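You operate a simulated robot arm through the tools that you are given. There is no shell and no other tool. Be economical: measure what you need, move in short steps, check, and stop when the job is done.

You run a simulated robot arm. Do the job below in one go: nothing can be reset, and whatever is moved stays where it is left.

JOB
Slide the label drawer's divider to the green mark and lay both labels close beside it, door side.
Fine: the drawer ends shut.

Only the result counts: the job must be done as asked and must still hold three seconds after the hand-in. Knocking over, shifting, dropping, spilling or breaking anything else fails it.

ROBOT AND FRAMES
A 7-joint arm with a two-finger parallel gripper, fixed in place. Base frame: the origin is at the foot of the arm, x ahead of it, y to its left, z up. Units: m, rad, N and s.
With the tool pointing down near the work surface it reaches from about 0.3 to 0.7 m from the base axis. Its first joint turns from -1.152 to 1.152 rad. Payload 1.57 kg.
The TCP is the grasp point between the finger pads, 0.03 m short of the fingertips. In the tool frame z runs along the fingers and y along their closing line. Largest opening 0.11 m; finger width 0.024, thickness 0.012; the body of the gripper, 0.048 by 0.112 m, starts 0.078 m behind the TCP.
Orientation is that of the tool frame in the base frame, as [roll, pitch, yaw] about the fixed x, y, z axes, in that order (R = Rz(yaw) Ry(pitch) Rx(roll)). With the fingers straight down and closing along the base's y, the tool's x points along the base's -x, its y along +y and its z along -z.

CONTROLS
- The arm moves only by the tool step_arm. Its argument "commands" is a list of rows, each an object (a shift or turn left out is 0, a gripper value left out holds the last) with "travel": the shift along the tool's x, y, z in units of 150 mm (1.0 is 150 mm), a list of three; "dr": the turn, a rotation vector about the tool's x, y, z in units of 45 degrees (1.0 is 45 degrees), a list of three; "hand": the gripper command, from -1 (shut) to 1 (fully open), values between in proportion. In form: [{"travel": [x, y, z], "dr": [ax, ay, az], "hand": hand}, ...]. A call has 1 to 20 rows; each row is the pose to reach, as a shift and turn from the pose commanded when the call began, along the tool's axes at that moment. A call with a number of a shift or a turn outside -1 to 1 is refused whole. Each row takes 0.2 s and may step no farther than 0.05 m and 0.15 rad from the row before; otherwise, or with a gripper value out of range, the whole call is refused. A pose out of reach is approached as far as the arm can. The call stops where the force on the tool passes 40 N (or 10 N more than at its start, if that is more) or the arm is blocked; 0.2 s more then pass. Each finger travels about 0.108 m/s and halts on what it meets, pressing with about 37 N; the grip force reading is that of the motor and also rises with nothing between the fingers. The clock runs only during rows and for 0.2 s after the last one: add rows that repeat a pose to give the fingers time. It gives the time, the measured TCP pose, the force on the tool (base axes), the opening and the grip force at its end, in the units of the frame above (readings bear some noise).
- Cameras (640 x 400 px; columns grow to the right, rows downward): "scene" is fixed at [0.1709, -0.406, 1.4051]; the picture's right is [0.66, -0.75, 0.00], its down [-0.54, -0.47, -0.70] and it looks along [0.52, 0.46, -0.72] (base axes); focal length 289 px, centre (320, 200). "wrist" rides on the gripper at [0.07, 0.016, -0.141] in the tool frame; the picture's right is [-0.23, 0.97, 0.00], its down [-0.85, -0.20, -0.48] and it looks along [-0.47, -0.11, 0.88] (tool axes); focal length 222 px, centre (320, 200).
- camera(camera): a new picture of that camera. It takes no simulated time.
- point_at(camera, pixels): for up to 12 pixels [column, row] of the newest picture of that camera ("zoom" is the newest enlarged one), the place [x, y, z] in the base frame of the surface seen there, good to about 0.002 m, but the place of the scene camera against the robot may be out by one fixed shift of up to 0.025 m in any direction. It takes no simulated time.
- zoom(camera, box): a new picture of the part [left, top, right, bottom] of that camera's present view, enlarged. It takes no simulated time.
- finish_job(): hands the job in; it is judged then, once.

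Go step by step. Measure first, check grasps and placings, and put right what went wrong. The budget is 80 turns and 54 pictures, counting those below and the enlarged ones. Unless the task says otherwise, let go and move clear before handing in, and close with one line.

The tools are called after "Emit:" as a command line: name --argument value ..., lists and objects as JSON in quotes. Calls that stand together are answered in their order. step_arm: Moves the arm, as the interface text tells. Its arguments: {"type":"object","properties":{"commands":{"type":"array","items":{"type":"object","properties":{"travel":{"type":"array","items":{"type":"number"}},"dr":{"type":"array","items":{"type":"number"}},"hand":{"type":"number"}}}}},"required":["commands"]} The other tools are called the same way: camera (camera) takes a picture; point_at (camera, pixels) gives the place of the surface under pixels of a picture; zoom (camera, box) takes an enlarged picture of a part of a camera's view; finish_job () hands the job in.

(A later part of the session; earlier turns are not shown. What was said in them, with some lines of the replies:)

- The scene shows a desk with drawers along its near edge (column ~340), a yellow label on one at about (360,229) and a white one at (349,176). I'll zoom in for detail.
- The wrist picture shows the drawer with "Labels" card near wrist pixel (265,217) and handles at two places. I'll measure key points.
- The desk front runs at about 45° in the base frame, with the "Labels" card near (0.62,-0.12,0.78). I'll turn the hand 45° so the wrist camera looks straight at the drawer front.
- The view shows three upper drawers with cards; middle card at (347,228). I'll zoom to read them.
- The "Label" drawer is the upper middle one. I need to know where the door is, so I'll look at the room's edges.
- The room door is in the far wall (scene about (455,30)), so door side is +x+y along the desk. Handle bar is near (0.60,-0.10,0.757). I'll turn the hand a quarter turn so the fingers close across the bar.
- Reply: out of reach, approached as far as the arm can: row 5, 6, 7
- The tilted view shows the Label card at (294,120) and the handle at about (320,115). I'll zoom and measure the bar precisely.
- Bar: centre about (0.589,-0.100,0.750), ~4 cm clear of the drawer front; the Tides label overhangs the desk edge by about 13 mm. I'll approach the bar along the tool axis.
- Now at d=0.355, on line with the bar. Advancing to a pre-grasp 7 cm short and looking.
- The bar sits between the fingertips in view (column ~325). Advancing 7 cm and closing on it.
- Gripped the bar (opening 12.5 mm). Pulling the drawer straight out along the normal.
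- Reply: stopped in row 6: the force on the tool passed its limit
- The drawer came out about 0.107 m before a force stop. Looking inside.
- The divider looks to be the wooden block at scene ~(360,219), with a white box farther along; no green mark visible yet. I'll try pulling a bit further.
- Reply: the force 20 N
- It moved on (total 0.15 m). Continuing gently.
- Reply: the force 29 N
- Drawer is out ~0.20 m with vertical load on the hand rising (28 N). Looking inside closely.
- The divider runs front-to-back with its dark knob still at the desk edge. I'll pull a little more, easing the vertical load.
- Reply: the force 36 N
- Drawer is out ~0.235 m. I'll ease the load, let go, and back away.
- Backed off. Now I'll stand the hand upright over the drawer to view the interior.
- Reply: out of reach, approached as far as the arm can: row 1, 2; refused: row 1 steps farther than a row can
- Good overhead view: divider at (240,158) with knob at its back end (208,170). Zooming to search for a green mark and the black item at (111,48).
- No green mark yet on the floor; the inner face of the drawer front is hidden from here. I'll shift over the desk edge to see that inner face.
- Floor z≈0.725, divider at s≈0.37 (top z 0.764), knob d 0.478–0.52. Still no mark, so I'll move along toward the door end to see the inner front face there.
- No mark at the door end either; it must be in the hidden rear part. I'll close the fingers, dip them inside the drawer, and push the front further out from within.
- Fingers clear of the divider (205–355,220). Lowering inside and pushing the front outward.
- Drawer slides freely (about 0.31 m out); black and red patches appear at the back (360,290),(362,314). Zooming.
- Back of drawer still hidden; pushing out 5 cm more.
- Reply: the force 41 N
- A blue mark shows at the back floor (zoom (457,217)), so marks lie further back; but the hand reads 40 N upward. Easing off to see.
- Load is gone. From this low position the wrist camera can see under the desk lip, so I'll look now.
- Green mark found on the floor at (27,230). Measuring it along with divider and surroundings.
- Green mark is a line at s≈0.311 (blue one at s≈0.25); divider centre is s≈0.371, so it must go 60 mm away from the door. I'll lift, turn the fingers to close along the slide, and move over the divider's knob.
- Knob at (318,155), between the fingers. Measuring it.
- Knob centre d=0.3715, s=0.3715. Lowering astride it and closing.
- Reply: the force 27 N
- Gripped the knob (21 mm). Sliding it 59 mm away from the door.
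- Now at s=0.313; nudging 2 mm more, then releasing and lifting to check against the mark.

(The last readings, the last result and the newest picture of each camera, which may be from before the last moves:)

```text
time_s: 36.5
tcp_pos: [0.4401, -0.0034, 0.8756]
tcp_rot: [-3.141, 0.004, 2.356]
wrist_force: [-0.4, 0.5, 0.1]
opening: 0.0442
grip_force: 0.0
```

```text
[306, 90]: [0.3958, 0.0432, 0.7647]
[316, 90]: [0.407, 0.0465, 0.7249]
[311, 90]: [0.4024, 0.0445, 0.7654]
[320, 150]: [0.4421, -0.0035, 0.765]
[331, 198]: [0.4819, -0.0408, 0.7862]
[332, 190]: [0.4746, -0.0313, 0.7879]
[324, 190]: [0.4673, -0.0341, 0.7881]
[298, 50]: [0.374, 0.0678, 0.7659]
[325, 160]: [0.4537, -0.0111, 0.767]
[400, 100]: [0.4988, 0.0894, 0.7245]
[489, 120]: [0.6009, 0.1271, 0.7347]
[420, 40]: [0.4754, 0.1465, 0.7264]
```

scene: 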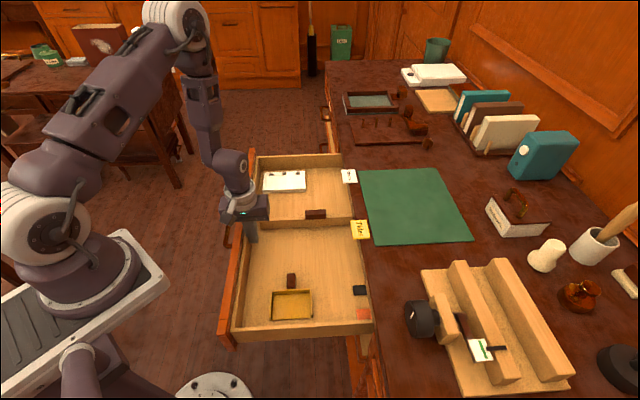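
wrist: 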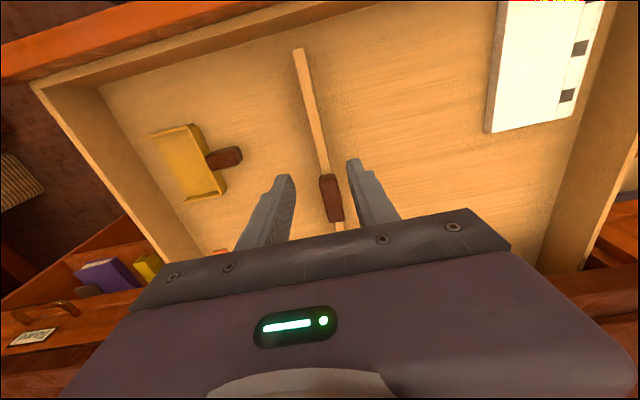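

Divider top centre reads s≈0.312 versus the mark's 0.311: good. Next, the Tides label (d 0.509–0.545, s 0.222–0.279), overhanging the desk edge: I'll move above its overhang with fingers open.

Emit:
step_arm --commands '[{"travel": [0, -0.05, -0.3], "hand": 0.6}, {"travel": [-0.25, -0.15, -0.367]}, {"travel": [-0.5, -0.25, -0.367]}, {"travel": [-0.75, -0.387, -0.367]}, {"travel": [-1, -0.387, -0.367]}, {"travel": [-1, -0.387, -0.367]}]'

Emit:
step_arm --commands '[{"travel": [-0.15, 0, 0]}, {"travel": [-0.3, 0, 0]}, {"travel": [-0.3, 0, 0]}]'

Emit:
camera --camera "wrist"

```text
time_s: 37.9
tcp_pos: [0.501, -0.1508, 0.9319]
tcp_rot: [3.141, 0.005, 2.354]
wrist_force: [-1.0, -1.3, -1.1]
opening: 0.0879
grip_force: 0.1
```

```text
time_s: 38.7
tcp_pos: [0.5363, -0.1818, 0.9327]
tcp_rot: [3.141, 0.005, 2.354]
wrist_force: [0.3, -0.4, 0.1]
opening: 0.088
grip_force: 0.0
```

```text
15 pictures are left
```

wrist: 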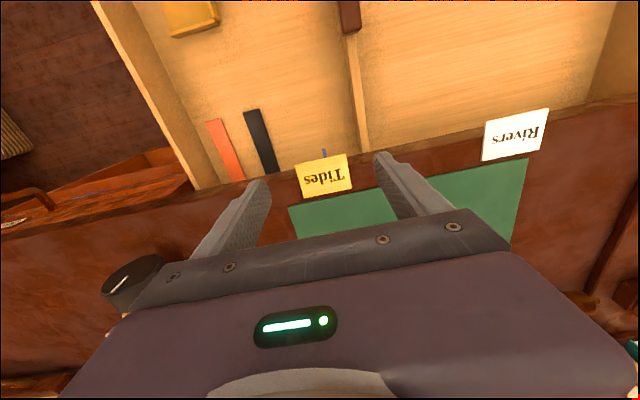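

Both labels are in view. Measuring their corners and the desk edge.

Emit:
point_at --camera "wrist" --pixels '[[296, 165], [345, 154], [350, 190], [304, 196], [322, 177], [485, 123], [547, 110], [540, 150], [483, 159], [514, 135], [285, 176], [400, 150]]'

Emit:
zoom --camera "wrist" --box '[270, 120, 400, 220]'

```text
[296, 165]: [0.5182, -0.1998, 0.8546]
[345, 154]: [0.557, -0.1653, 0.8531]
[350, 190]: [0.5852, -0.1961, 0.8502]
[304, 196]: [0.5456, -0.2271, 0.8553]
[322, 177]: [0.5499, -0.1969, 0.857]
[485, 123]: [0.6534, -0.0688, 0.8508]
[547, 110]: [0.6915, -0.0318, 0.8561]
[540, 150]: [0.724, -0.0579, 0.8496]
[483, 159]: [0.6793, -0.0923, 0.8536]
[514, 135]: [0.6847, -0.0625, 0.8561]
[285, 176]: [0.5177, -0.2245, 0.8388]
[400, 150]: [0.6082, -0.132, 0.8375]
```

```text
4.00 times, centred on (335, 170) of wrist
```

zoom: 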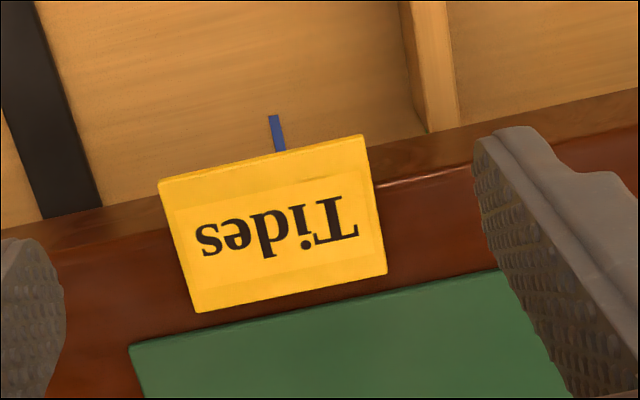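

Tides near edge d≈0.509, centre s=0.2505; desk face d≈0.5235. I'm aligned; lowering so the tips pass just below the label, and closing.

Emit:
step_arm --commands '[{"travel": [-0.008, 0, 0.15]}, {"travel": [-0.008, 0, 0.3]}, {"travel": [-0.008, 0, 0.378]}, {"travel": [-0.008, 0, 0.378]}, {"travel": [-0.008, 0, 0.378], "hand": -0.3}, {"travel": [-0.008, 0, 0.378]}, {"travel": [-0.008, 0, 0.378]}]'

Emit:
zoom --camera "wrist" --box '[200, 80, 440, 230]'

```text
time_s: 40.3
tcp_pos: [0.5372, -0.1846, 0.8762]
tcp_rot: [3.139, 0.004, 2.354]
wrist_force: [1.0, 0.3, 0.6]
opening: 0.0515
grip_force: 36.4
```

```text
2.67 times, centred on (320, 155) of wrist
```

zoom: 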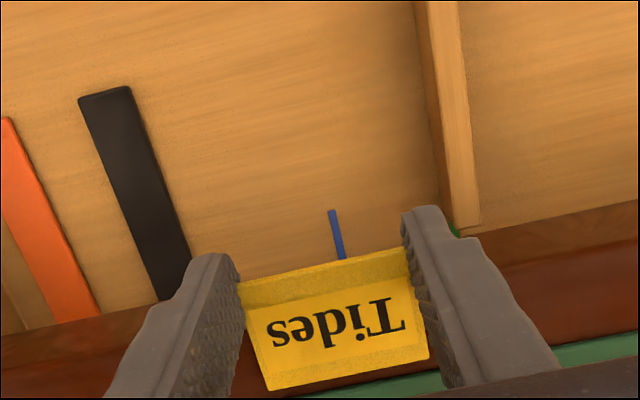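

Tides is held by its edges (51.5 mm, 36 N). Lifting, moving back over the drawer and turning the hand so the fingers won't sit between label and divider.

Emit:
step_arm --commands '[{"travel": [0, 0, -0.1]}, {"travel": [0, 0, -0.3]}, {"travel": [0, 0, -0.45]}, {"travel": [0.2, 0.15, -0.45], "dr": [0, 0, -0.17]}, {"travel": [0.436, 0.3, -0.45], "dr": [0, 0, -0.34]}, {"travel": [0.436, 0.45, -0.45], "dr": [0, 0, -0.51]}, {"travel": [0.436, 0.557, -0.45], "dr": [0, 0, -0.68]}, {"travel": [0.436, 0.557, -0.45], "dr": [0, 0, -0.85]}, {"travel": [0.436, 0.557, -0.45], "dr": [0, 0, -1.0]}]'

Emit:
step_arm --commands '[{"dr": [0, 0, -0.17]}, {"dr": [0, 0, -0.34]}, {"dr": [0, 0, -0.51]}, {"dr": [0, 0, -0.68]}, {"dr": [0, 0, -0.85]}, {"dr": [0, 0, -1.0]}, {"dr": [0, 0, -1.0]}]'

Emit:
camera --camera "wrist"

```text
time_s: 42.3
tcp_pos: [0.5511, -0.0765, 0.9428]
tcp_rot: [-3.141, 0.003, 3.141]
wrist_force: [0.4, 0.1, 0.1]
opening: 0.0512
grip_force: 37.3
```

```text
time_s: 43.9
tcp_pos: [0.5507, -0.076, 0.9426]
tcp_rot: [-3.138, -0.001, -2.358]
wrist_force: [0.5, 0.3, 0.1]
opening: 0.0513
grip_force: 37.0
```

```text
12 pictures are left
```

wrist: 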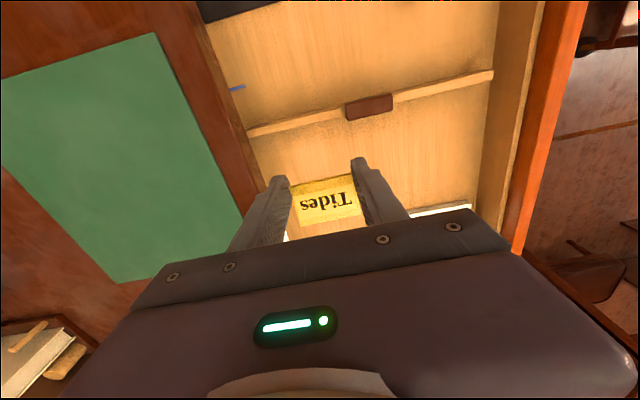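

Label held level. Measuring divider and knob from here before lowering.

Emit:
point_at --camera "wrist" --pixels '[[300, 122], [300, 127], [300, 132], [345, 105], [393, 98], [370, 117], [440, 92], [255, 133], [326, 200], [470, 207], [490, 120], [295, 184]]'

```text
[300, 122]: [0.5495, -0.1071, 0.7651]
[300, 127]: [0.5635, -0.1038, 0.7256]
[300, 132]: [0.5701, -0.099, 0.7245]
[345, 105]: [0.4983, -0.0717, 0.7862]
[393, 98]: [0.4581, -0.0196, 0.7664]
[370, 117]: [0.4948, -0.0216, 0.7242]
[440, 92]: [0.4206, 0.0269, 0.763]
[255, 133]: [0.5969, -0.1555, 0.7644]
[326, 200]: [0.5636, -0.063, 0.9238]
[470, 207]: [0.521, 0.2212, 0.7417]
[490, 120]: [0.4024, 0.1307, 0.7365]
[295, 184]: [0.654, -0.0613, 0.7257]
```

Divider's door face is at s≈0.3185; fingers will clear it by ~5 mm. Lowering the label to the floor.

Emit:
step_arm --commands '[{"travel": [0, 0.0, 0.25]}, {"travel": [0, 0, 0.5]}, {"travel": [0, 0, 0.75]}, {"travel": [0, 0, 1.0]}, {"travel": [0, 0, 1.0]}]'

Emit:
step_arm --commands '[{"travel": [0, 0, 0.08]}, {"travel": [0, 0, 0.16]}, {"travel": [0, 0, 0.235]}, {"travel": [0, 0, 0.235]}]'

```text
time_s: 45.1
tcp_pos: [0.5509, -0.0788, 0.7934]
tcp_rot: [-3.14, 0.0, -2.358]
wrist_force: [-1.0, -0.2, -0.8]
opening: 0.0515
grip_force: 36.4
```

```text
time_s: 46.1
tcp_pos: [0.5518, -0.0779, 0.755]
tcp_rot: [-3.137, -0.001, -2.359]
wrist_force: [0.1, -0.2, -1.2]
opening: 0.0512
grip_force: 37.1
```

At the floor with no contact force. Opening slightly and lifting straight up.

Emit:
step_arm --commands '[{"hand": 0.12}, {"hand": 0.12}, {"hand": 0.12}, {"travel": [0, 0, -0.1]}, {"travel": [0, 0, -0.35]}, {"travel": [0, 0, -0.65]}, {"travel": [0, 0, -0.95]}, {"travel": [0, 0, -1]}]'

Emit:
camera --camera "wrist"

```text
time_s: 47.9
tcp_pos: [0.5478, -0.0771, 0.9062]
tcp_rot: [-3.139, 0.0, -2.357]
wrist_force: [0.8, -0.3, -0.2]
opening: 0.0614
grip_force: 0.0
```

```text
11 pictures are left
```

wrist: 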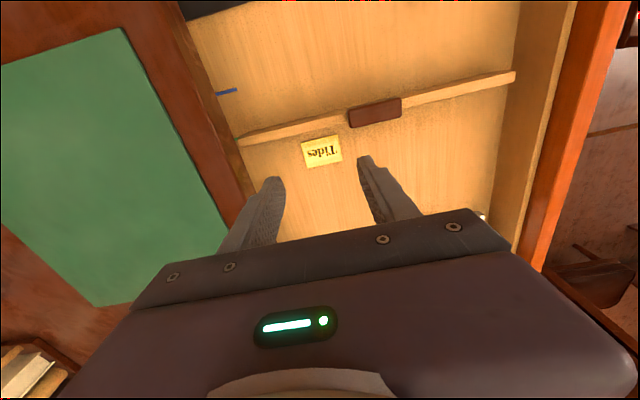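

Tides lies flat beside the divider (322,150). Next Rivers at centre s=0.440.

Emit:
step_arm --commands '[{"travel": [-0.1, -0.05, -0.2], "dr": [0, 0, 0.17], "hand": 0.6}, {"travel": [-0.25, -0.15, -0.2], "dr": [0, 0, 0.34]}, {"travel": [-0.4, -0.25, -0.2], "dr": [0, 0, 0.51]}, {"travel": [-0.55, -0.35, -0.2], "dr": [0, 0, 0.68]}, {"travel": [-0.713, -0.457, -0.2], "dr": [0, 0, 0.85]}, {"travel": [-0.713, -0.457, -0.2], "dr": [0, 0, 1]}, {"travel": [-0.713, -0.457, -0.2], "dr": [0, 0, 1]}]'

Emit:
step_arm --commands '[{"dr": [0, 0, 0.17]}, {"dr": [0, 0, 0.34]}, {"dr": [0, 0, 0.51]}, {"dr": [0, 0, 0.68]}, {"dr": [0, 0, 0.85]}, {"dr": [0, 0, 1.0]}, {"dr": [0, 0, 1.0]}]'

Emit:
camera --camera "wrist"

```text
time_s: 49.5
tcp_pos: [0.6746, -0.0505, 0.9373]
tcp_rot: [-3.14, 0.003, 3.139]
wrist_force: [0.4, 0.3, 0.1]
opening: 0.088
grip_force: 0.1
```

```text
time_s: 51.1
tcp_pos: [0.6738, -0.0502, 0.9376]
tcp_rot: [3.14, 0.004, 2.353]
wrist_force: [0.5, 0.0, 0.6]
opening: 0.088
grip_force: 0.1
```

```text
10 pictures are left
```

wrist: 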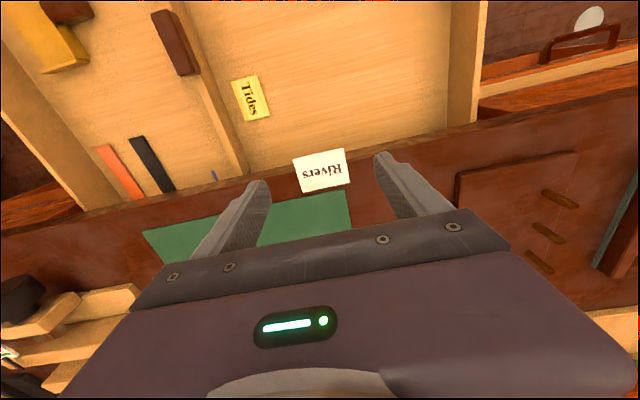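

Emit:
point_at --camera "wrist" --pixels '[[294, 159], [343, 150], [348, 184], [301, 192], [322, 172], [365, 150], [232, 82], [257, 77], [269, 115], [244, 121], [225, 105], [216, 110]]'

```text
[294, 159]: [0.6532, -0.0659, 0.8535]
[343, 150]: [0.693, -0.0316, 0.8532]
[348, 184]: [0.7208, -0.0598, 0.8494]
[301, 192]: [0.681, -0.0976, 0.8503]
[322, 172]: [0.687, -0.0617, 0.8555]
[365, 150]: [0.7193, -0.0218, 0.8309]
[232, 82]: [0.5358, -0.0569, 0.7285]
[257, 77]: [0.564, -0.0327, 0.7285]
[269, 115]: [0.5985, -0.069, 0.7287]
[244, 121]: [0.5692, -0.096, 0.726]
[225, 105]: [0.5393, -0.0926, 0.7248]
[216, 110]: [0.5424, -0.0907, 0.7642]
```

Rivers centre s≈0.4415, near edge d≈0.510. Aligned; lowering and closing.

Emit:
step_arm --commands '[{"travel": [0.014, 0.003, 0.15]}, {"travel": [0.014, 0.003, 0.3]}, {"travel": [0.014, 0.003, 0.41]}, {"travel": [0.014, 0.003, 0.41]}, {"travel": [0.014, 0.003, 0.41], "hand": -0.3}, {"travel": [0.014, 0.003, 0.41]}, {"travel": [0.014, 0.003, 0.41]}]'

```text
time_s: 52.7
tcp_pos: [0.6745, -0.0484, 0.8748]
tcp_rot: [3.14, 0.003, 2.356]
wrist_force: [0.0, 0.7, 0.3]
opening: 0.0514
grip_force: 37.4
```

Rivers held (51.4 mm). Lifting and carrying it to the front part of the drawer beside the divider, turning as before.

Emit:
step_arm --commands '[{"travel": [0, 0, -0.1]}, {"travel": [0, 0, -0.3]}, {"travel": [0, 0, -0.45]}, {"travel": [0.15, -0.07, -0.45], "dr": [0, 0, -0.17]}, {"travel": [0.3, -0.14, -0.45], "dr": [0, 0, -0.34]}, {"travel": [0.45, -0.21, -0.45], "dr": [0, 0, -0.51]}, {"travel": [0.6, -0.28, -0.45], "dr": [0, 0, -0.68]}, {"travel": [0.7, -0.36, -0.45], "dr": [0, 0, -0.85]}, {"travel": [0.7, -0.36, -0.45], "dr": [0, 0, -1.0]}, {"travel": [0.7, -0.36, -0.45], "dr": [0, 0, -1.0]}]'

Emit:
step_arm --commands '[{"travel": [0.15, 0.05, 0], "dr": [0, 0, -0.17]}, {"travel": [0.3, 0.1, 0], "dr": [0, 0, -0.34]}, {"travel": [0.45, 0.15, 0], "dr": [0, 0, -0.51]}, {"travel": [0.6, 0.2, 0], "dr": [0, 0, -0.68]}, {"travel": [0.78, 0.269, 0], "dr": [0, 0, -0.85]}, {"travel": [0.78, 0.269, 0], "dr": [0, 0, -1.0]}, {"travel": [0.78, 0.269, 0], "dr": [0, 0, -1.0]}]'

Emit:
camera --camera "wrist"

```text
time_s: 54.9
tcp_pos: [0.5596, -0.0121, 0.9436]
tcp_rot: [-3.138, 0.003, -3.14]
wrist_force: [1.0, 1.0, -0.8]
opening: 0.0513
grip_force: 36.3
```

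```text
time_s: 56.5
tcp_pos: [0.4436, 0.0286, 0.9424]
tcp_rot: [-3.136, 0.0, -2.356]
wrist_force: [-0.6, -0.2, 0.5]
opening: 0.0511
grip_force: 36.7
```

```text
9 pictures are left
```

wrist: 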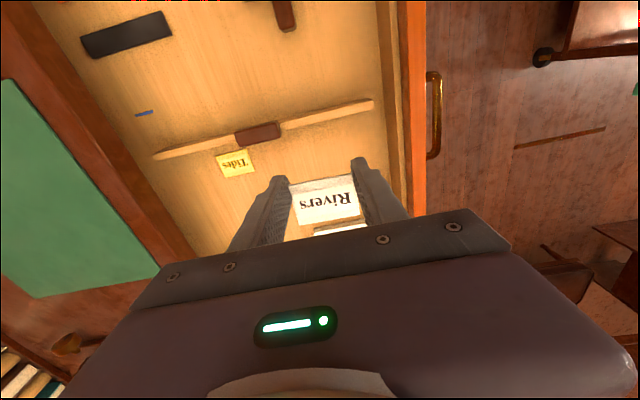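

At d=0.2935, s=0.334. Lowering to the floor and releasing.

Emit:
step_arm --commands '[{"travel": [-0.008, 0, 0.25]}, {"travel": [-0.008, 0, 0.5]}, {"travel": [-0.008, 0, 0.75]}, {"travel": [-0.008, 0, 1.0]}, {"travel": [-0.008, 0, 1.0]}]'

Emit:
step_arm --commands '[{"travel": [0, 0, 0.08]}, {"travel": [0, 0, 0.16]}, {"travel": [0, 0, 0.235]}, {"travel": [0, 0, 0.235]}]'

```text
time_s: 57.7
tcp_pos: [0.4448, 0.0291, 0.7924]
tcp_rot: [-3.136, 0.003, -2.357]
wrist_force: [0.1, 0.7, 0.4]
opening: 0.0514
grip_force: 36.7
```

```text
time_s: 58.7
tcp_pos: [0.4446, 0.0292, 0.7572]
tcp_rot: [-3.138, -0.001, -2.358]
wrist_force: [-0.7, 0.4, -0.1]
opening: 0.0515
grip_force: 37.7
```

Emit:
step_arm --commands '[{"hand": 0.12}, {"hand": 0.12}, {"hand": 0.12}, {"travel": [0, 0, -0.1]}, {"travel": [0, 0, -0.35]}, {"travel": [0, 0, -0.65]}, {"travel": [0, 0, -0.95]}, {"travel": [0, 0, -1], "hand": -1}, {"travel": [0, 0, -1]}, {"travel": [0, 0, -1]}]'

Emit:
camera --camera "wrist"

```text
time_s: 60.9
tcp_pos: [0.4439, 0.0285, 0.9056]
tcp_rot: [-3.138, 0.0, -2.357]
wrist_force: [-0.3, 0.7, 0.9]
opening: 0.0
grip_force: 20.9
```

```text
8 pictures are left
```

wrist: 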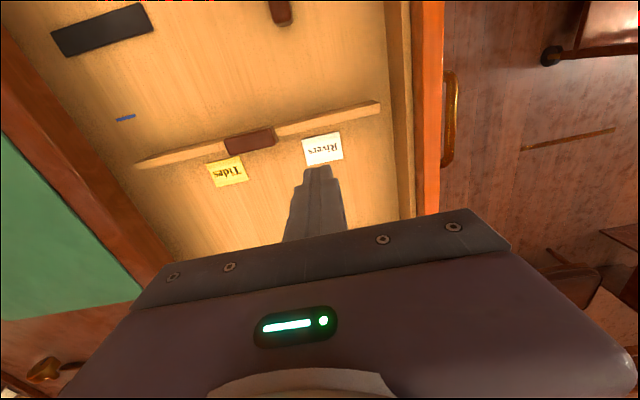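

Both labels lie flat beside the divider. Measuring gaps and the mark area.

Emit:
point_at --camera "wrist" --pixels '[[303, 143], [338, 134], [343, 158], [309, 165], [208, 164], [241, 156], [248, 180], [216, 186], [285, 135], [125, 118], [138, 163], [215, 152]]'

Emit:
zoom --camera "wrist" --box '[80, 90, 240, 200]'

```text
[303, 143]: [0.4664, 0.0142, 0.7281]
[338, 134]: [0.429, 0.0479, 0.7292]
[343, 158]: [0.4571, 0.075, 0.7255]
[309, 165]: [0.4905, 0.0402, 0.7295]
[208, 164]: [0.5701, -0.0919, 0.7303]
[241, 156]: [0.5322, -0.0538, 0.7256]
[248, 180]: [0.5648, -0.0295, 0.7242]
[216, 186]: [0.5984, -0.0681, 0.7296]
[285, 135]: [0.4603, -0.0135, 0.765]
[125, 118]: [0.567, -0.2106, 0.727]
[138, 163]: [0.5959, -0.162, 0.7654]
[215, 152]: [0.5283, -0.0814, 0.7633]
```

```text
3.64 times, centred on (160, 145) of wrist
```

zoom: 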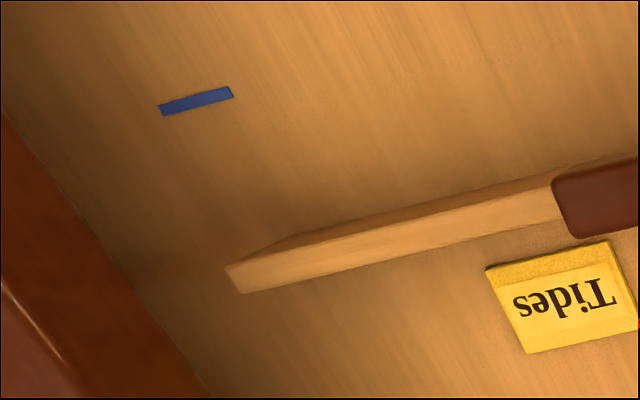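

Gaps to the divider are about 20 mm (label edges s≈0.338, divider face 0.3185). I'll nudge each closer with closed fingertips, Rivers first.

Emit:
step_arm --commands '[{"travel": [-0.2, 0, 0]}, {"travel": [-0.4, 0, 0.2]}, {"travel": [-0.4, 0, 0.5]}, {"travel": [-0.4, 0, 0.8]}, {"travel": [-0.4, 0, 0.95]}, {"travel": [-0.4, 0, 0.992]}, {"travel": [-0.4, 0, 0.992]}, {"travel": [-0.35, 0, 0.992]}, {"travel": [-0.3, 0, 0.992]}, {"travel": [-0.255, 0, 0.992]}, {"travel": [-0.255, 0, 0.992]}]'

```text
time_s: 63.3
tcp_pos: [0.4719, 0.0574, 0.7593]
tcp_rot: [-3.139, -0.001, -2.359]
wrist_force: [-0.1, -0.6, -0.4]
opening: 0.0001
grip_force: 21.4
```

Reading shows tip near z 0.729, possibly marginal on a ~5 mm label. Backing off, lifting and checking.

Emit:
step_arm --commands '[{"travel": [-0.06, 0, 0]}, {"travel": [-0.06, 0, -0.3]}, {"travel": [-0.06, 0, -0.6]}, {"travel": [0, -0.2, -0.9]}, {"travel": [0, -0.2, -0.9]}]'

Emit:
camera --camera "wrist"

```text
refused: row 4 steps farther than a row can; nothing moved
```

```text
6 pictures are left
```

wrist: 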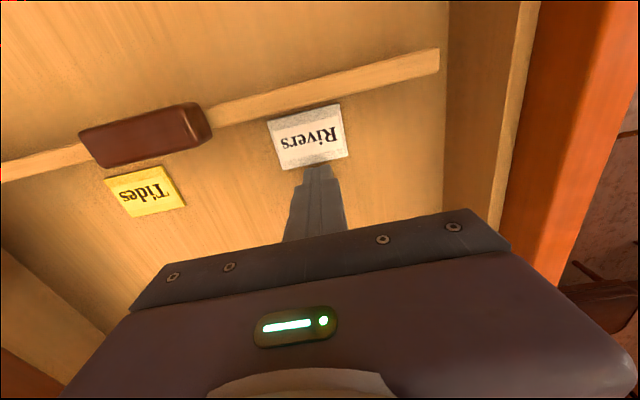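

Rivers has moved up close to the divider with the fingertip at its edge. Measuring.

Emit:
point_at --camera "wrist" --pixels '[[268, 121], [338, 104], [348, 156], [284, 170], [107, 180], [172, 166], [185, 205], [128, 216], [300, 108], [240, 125]]'

Emit:
step_arm --commands '[{"travel": [-0.06, 0, 0]}, {"travel": [-0.06, 0, -0.3]}, {"travel": [-0.06, 0, -0.6]}, {"travel": [-0.1, -0.3, -0.6]}, {"travel": [-0.1, -0.6, -0.6]}, {"travel": [-0.1, -0.9, -0.6]}, {"travel": [-0.1, -0.99, -0.6]}, {"travel": [-0.1, -0.99, -0.6]}]'

```text
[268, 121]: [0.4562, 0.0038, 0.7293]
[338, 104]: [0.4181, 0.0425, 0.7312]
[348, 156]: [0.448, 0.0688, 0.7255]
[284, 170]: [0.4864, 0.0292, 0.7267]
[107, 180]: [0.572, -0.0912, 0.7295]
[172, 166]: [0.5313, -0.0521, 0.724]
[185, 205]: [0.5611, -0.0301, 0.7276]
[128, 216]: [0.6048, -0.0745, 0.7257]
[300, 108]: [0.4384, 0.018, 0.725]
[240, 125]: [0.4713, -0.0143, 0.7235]
```

```text
time_s: 65.1
tcp_pos: [0.5885, -0.0384, 0.8499]
tcp_rot: [-3.14, 0.001, -2.36]
wrist_force: [-0.1, 0.5, 0.4]
opening: 0.0
grip_force: 21.3
```

Rivers' gap is now ~7 mm. Same nudge for Tides.

Emit:
step_arm --commands '[{"travel": [-0.045, 0.01, 0.2]}, {"travel": [-0.045, 0.01, 0.4]}, {"travel": [-0.045, 0.01, 0.55]}, {"travel": [-0.045, 0.01, 0.62]}, {"travel": [-0.045, 0.01, 0.62]}, {"travel": [0, 0.01, 0.62]}, {"travel": [0.05, 0.01, 0.62]}, {"travel": [0.1, 0.01, 0.62]}, {"travel": [0.1, 0.01, 0.62]}, {"travel": [0.04, 0.01, 0.62]}]'

Emit:
step_arm --commands '[{"travel": [0, 0, -0.3]}, {"travel": [0, 0, -0.6]}, {"travel": [0, 0, -0.9]}, {"travel": [0.2, 0, -1]}, {"travel": [0.35, 0, -1]}]'

Emit:
camera --camera "wrist"

```text
time_s: 67.3
tcp_pos: [0.5829, -0.0413, 0.7555]
tcp_rot: [-3.137, 0.0, -2.355]
wrist_force: [-0.7, -0.5, -0.1]
opening: 0.0
grip_force: 20.9
```

```text
time_s: 68.5
tcp_pos: [0.5451, -0.0781, 0.907]
tcp_rot: [-3.136, 0.002, -2.358]
wrist_force: [-0.6, 0.6, -0.9]
opening: 0.0001
grip_force: 21.1
```

```text
5 pictures are left
```

wrist: 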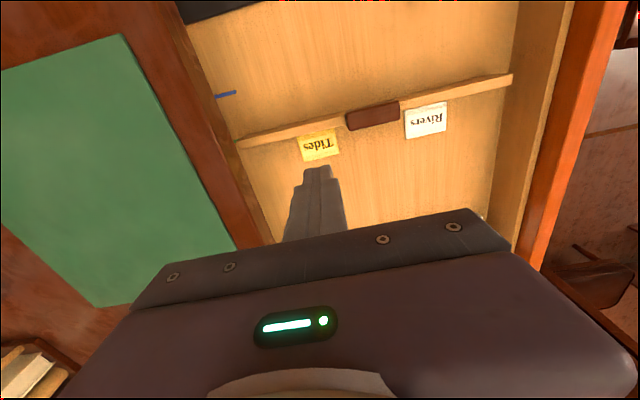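

Both labels now hug the divider. Quick check of edges and divider position, plus a zoom at the divider's rear end for the green mark.

Emit:
point_at --camera "wrist" --pixels '[[302, 138], [334, 130], [340, 153], [308, 162], [270, 133], [320, 122], [450, 90], [490, 82], [242, 140], [225, 95], [372, 115], [405, 110]]'

Emit:
zoom --camera "wrist" --box '[200, 70, 360, 170]'

```text
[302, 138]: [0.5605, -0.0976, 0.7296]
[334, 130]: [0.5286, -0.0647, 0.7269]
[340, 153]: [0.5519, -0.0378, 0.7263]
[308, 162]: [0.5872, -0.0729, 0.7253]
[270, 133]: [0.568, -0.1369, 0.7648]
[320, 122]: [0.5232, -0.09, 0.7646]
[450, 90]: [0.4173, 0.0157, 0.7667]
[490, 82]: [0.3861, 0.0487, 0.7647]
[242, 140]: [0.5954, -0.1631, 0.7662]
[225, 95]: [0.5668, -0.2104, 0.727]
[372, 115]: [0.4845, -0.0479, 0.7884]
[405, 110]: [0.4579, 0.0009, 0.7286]
```

```text
4.00 times, centred on (280, 120) of wrist
```

zoom: 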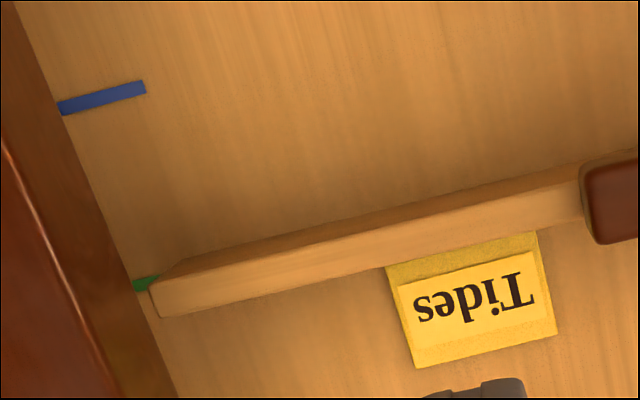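

The green mark shows directly in line behind the divider's end (zoom (145,284)), within about a millimetre, and labels sit ~5 mm off the divider. Now I'll swing round to the outside of the drawer to push its handle shut.

Emit:
step_arm --commands '[{"travel": [0, 0.15, 0], "dr": [0, 0, 0.17]}, {"travel": [-0.03, 0.35, 0], "dr": [0, 0, 0.34]}, {"travel": [-0.06, 0.55, 0], "dr": [0, 0, 0.51]}, {"travel": [-0.1, 0.75, 0], "dr": [0, 0, 0.68]}, {"travel": [-0.1, 1, 0], "dr": [0, 0, 0.85]}, {"travel": [-0.1, 1, 0], "dr": [0, 0, 1]}]'

Emit:
step_arm --commands '[{"travel": [0.1, 0.1, 0], "dr": [0, 0, 0.17]}, {"travel": [0.2, 0.2, 0], "dr": [0, 0, 0.34]}, {"travel": [0.3, 0.3, 0], "dr": [0, 0, 0.51]}, {"travel": [0.4, 0.4, 0], "dr": [0, 0, 0.68]}, {"travel": [0.471, 0.471, 0], "dr": [0, 0, 0.85]}, {"travel": [0.471, 0.471, 0], "dr": [0, 0, 1]}, {"travel": [0.471, 0.471, 0], "dr": [0, 0, 1]}]'

Emit:
step_arm --commands '[{"travel": [0.2, 0, 0]}, {"travel": [0.4, 0, 0]}, {"travel": [0.6, 0, 0]}, {"travel": [0.7, 0, 0]}, {"travel": [0.7, 0, 0]}]'

```text
time_s: 69.9
tcp_pos: [0.4492, 0.0396, 0.9062]
tcp_rot: [-3.14, 0.004, 3.139]
wrist_force: [0.2, 0.2, -1.7]
opening: 0.0
grip_force: 21.4
```

```text
time_s: 71.5
tcp_pos: [0.3785, 0.1091, 0.9052]
tcp_rot: [3.14, 0.004, 2.352]
wrist_force: [0.0, 0.0, 0.3]
opening: 0.0
grip_force: 21.0
```

```text
time_s: 72.7
tcp_pos: [0.3053, 0.1841, 0.9064]
tcp_rot: [-3.139, 0.002, 2.355]
wrist_force: [-0.5, -0.1, -0.8]
opening: 0.0001
grip_force: 21.2
```

Now at d=0.086, outside the handle. Checking the view before lowering.

Emit:
camera --camera "wrist"

```text
3 pictures are left
```

wrist: 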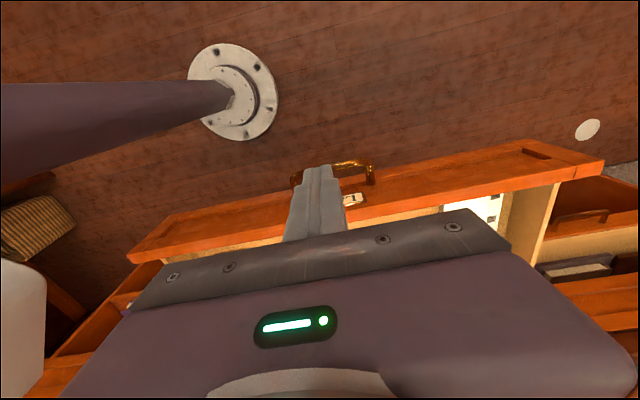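

Emit:
point_at --camera "wrist" --pixels '[[350, 163], [372, 163], [370, 182], [296, 175], [353, 200], [400, 175], [300, 185]]'

```text
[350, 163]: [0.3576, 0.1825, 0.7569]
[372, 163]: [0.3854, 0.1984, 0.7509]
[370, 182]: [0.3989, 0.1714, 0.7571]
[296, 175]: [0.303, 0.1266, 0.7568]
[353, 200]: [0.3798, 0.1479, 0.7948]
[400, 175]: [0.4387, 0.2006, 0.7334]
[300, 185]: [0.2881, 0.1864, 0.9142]
```

Bar centre is at d≈0.125, fingers clear outside it. Lowering and pushing gently.

Emit:
step_arm --commands '[{"travel": [0, 0, 0.25]}, {"travel": [0, 0, 0.5]}, {"travel": [0, 0, 0.75]}, {"travel": [0, 0, 0.943]}, {"travel": [0, 0, 0.943]}]'

Emit:
step_arm --commands '[{"travel": [-0.06, 0, 0]}, {"travel": [-0.11, 0, 0]}, {"travel": [-0.16, 0, 0]}, {"travel": [-0.22, 0, 0]}, {"travel": [-0.28, 0, 0]}, {"travel": [-0.35, 0, 0]}, {"travel": [-0.42, 0, 0]}, {"travel": [-0.49, 0, 0]}, {"travel": [-0.56, 0, 0]}, {"travel": [-0.63, 0, 0]}, {"travel": [-0.7, 0, 0]}, {"travel": [-0.77, 0, 0]}, {"travel": [-0.84, 0, 0]}, {"travel": [-0.9, 0, 0]}, {"travel": [-0.95, 0, 0]}, {"travel": [-0.98, 0, 0]}, {"travel": [-1, 0, 0]}]'

```text
time_s: 73.9
tcp_pos: [0.3079, 0.1844, 0.7619]
tcp_rot: [3.14, 0.002, 2.355]
wrist_force: [-1.0, 0.6, 0.2]
opening: 0.0
grip_force: 21.6
```

```text
time_s: 77.5
tcp_pos: [0.4117, 0.077, 0.7626]
tcp_rot: [3.141, 0.006, 2.355]
wrist_force: [-1.1, 0.6, 0.5]
opening: 0.0001
grip_force: 21.3
```

Pushing smoothly without resistance. Continuing.

Emit:
step_arm --commands '[{"travel": [-0.03, 0, 0]}, {"travel": [-0.08, 0, 0]}, {"travel": [-0.14, 0, 0]}, {"travel": [-0.21, 0, 0]}, {"travel": [-0.28, 0, 0]}, {"travel": [-0.35, 0, 0]}, {"travel": [-0.42, 0, 0]}, {"travel": [-0.49, 0, 0]}, {"travel": [-0.56, 0, 0]}, {"travel": [-0.63, 0, 0]}, {"travel": [-0.7, 0, 0]}, {"travel": [-0.77, 0, 0]}, {"travel": [-0.84, 0, 0]}, {"travel": [-0.9, 0, 0]}, {"travel": [-0.95, 0, 0]}, {"travel": [-0.98, 0, 0]}, {"travel": [-1, 0, 0]}]'

Emit:
zoom --camera "scene" --box '[240, 120, 400, 340]'

```text
time_s: 81.1
tcp_pos: [0.5185, -0.0287, 0.7648]
tcp_rot: [-3.141, 0.005, 2.355]
wrist_force: [-0.6, 0.2, 0.3]
opening: 0.0
grip_force: 21.1
```

```text
1.82 times, centred on (320, 230) of scene
```

zoom: 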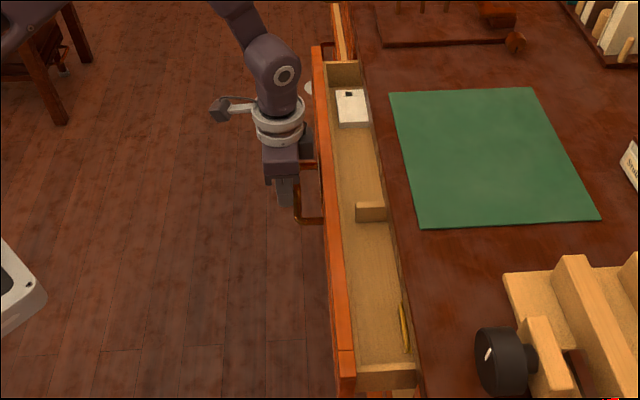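

Drawer nearly shut, ~8 cm left. Final slow push until it seats.

Emit:
step_arm --commands '[{"travel": [-0.03, 0, 0]}, {"travel": [-0.08, 0, 0]}, {"travel": [-0.14, 0, 0]}, {"travel": [-0.2, 0, 0]}, {"travel": [-0.26, 0, 0]}, {"travel": [-0.32, 0, 0]}, {"travel": [-0.38, 0, 0]}, {"travel": [-0.43, 0, 0]}, {"travel": [-0.47, 0, 0]}, {"travel": [-0.5, 0, 0]}, {"travel": [-0.52, 0, 0]}, {"travel": [-0.54, 0, 0]}, {"travel": [-0.56, 0, 0]}, {"travel": [-0.58, 0, 0]}, {"travel": [-0.6, 0, 0]}, {"travel": [-0.62, 0, 0]}]'

```text
time_s: 84.2
tcp_pos: [0.5765, -0.0876, 0.7631]
tcp_rot: [-3.139, -0.011, 2.354]
wrist_force: [-3.1, 4.7, 1.0]
opening: 0.0
grip_force: 21.7
stopped in row 15: the force on the tool passed its limit (the readings are from after the stop); the commanded pose is now the measured one
```

Seated: the hand stopped at d=0.4696 on hard contact, matching the shut position. Backing away and checking.

Emit:
step_arm --commands '[{"travel": [0.1, 0, 0]}, {"travel": [0.3, 0, 0]}, {"travel": [0.6, 0, -0.1]}, {"travel": [0.8, 0, -0.3]}, {"travel": [0.9, 0, -0.6]}, {"travel": [0.9, 0, -0.9]}, {"travel": [0.9, 0, -0.9]}]'

Emit:
zoom --camera "scene" --box '[270, 120, 430, 320]'

```text
time_s: 85.8
tcp_pos: [0.4837, 0.0044, 0.9006]
tcp_rot: [-3.14, -0.009, 2.355]
wrist_force: [0.2, 0.2, -1.0]
opening: 0.0002
grip_force: 20.9
```

```text
2.00 times, centred on (350, 220) of scene
```

zoom: 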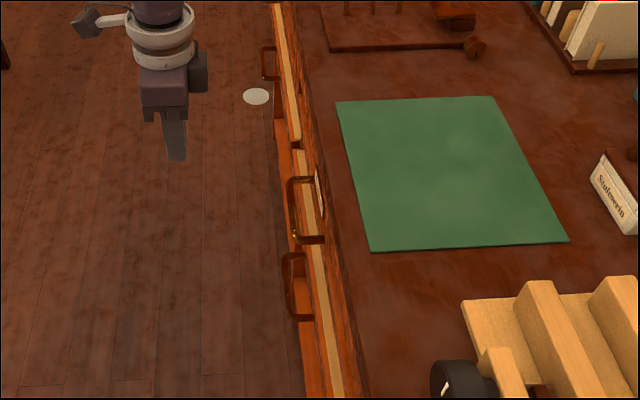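

The drawer front is flush and shut, as at the start, the desk is otherwise undisturbed, and the hand is clear. Handing in.

Emit:
finish_job

```text
The job is handed in.
```

The label drawer's divider is on the green mark to within about 1 mm. Both labels (Tides and Rivers) lie flat, about 5–7 mm from it on the door side. The drawer was then pushed shut, and I didn't look inside it again after that.
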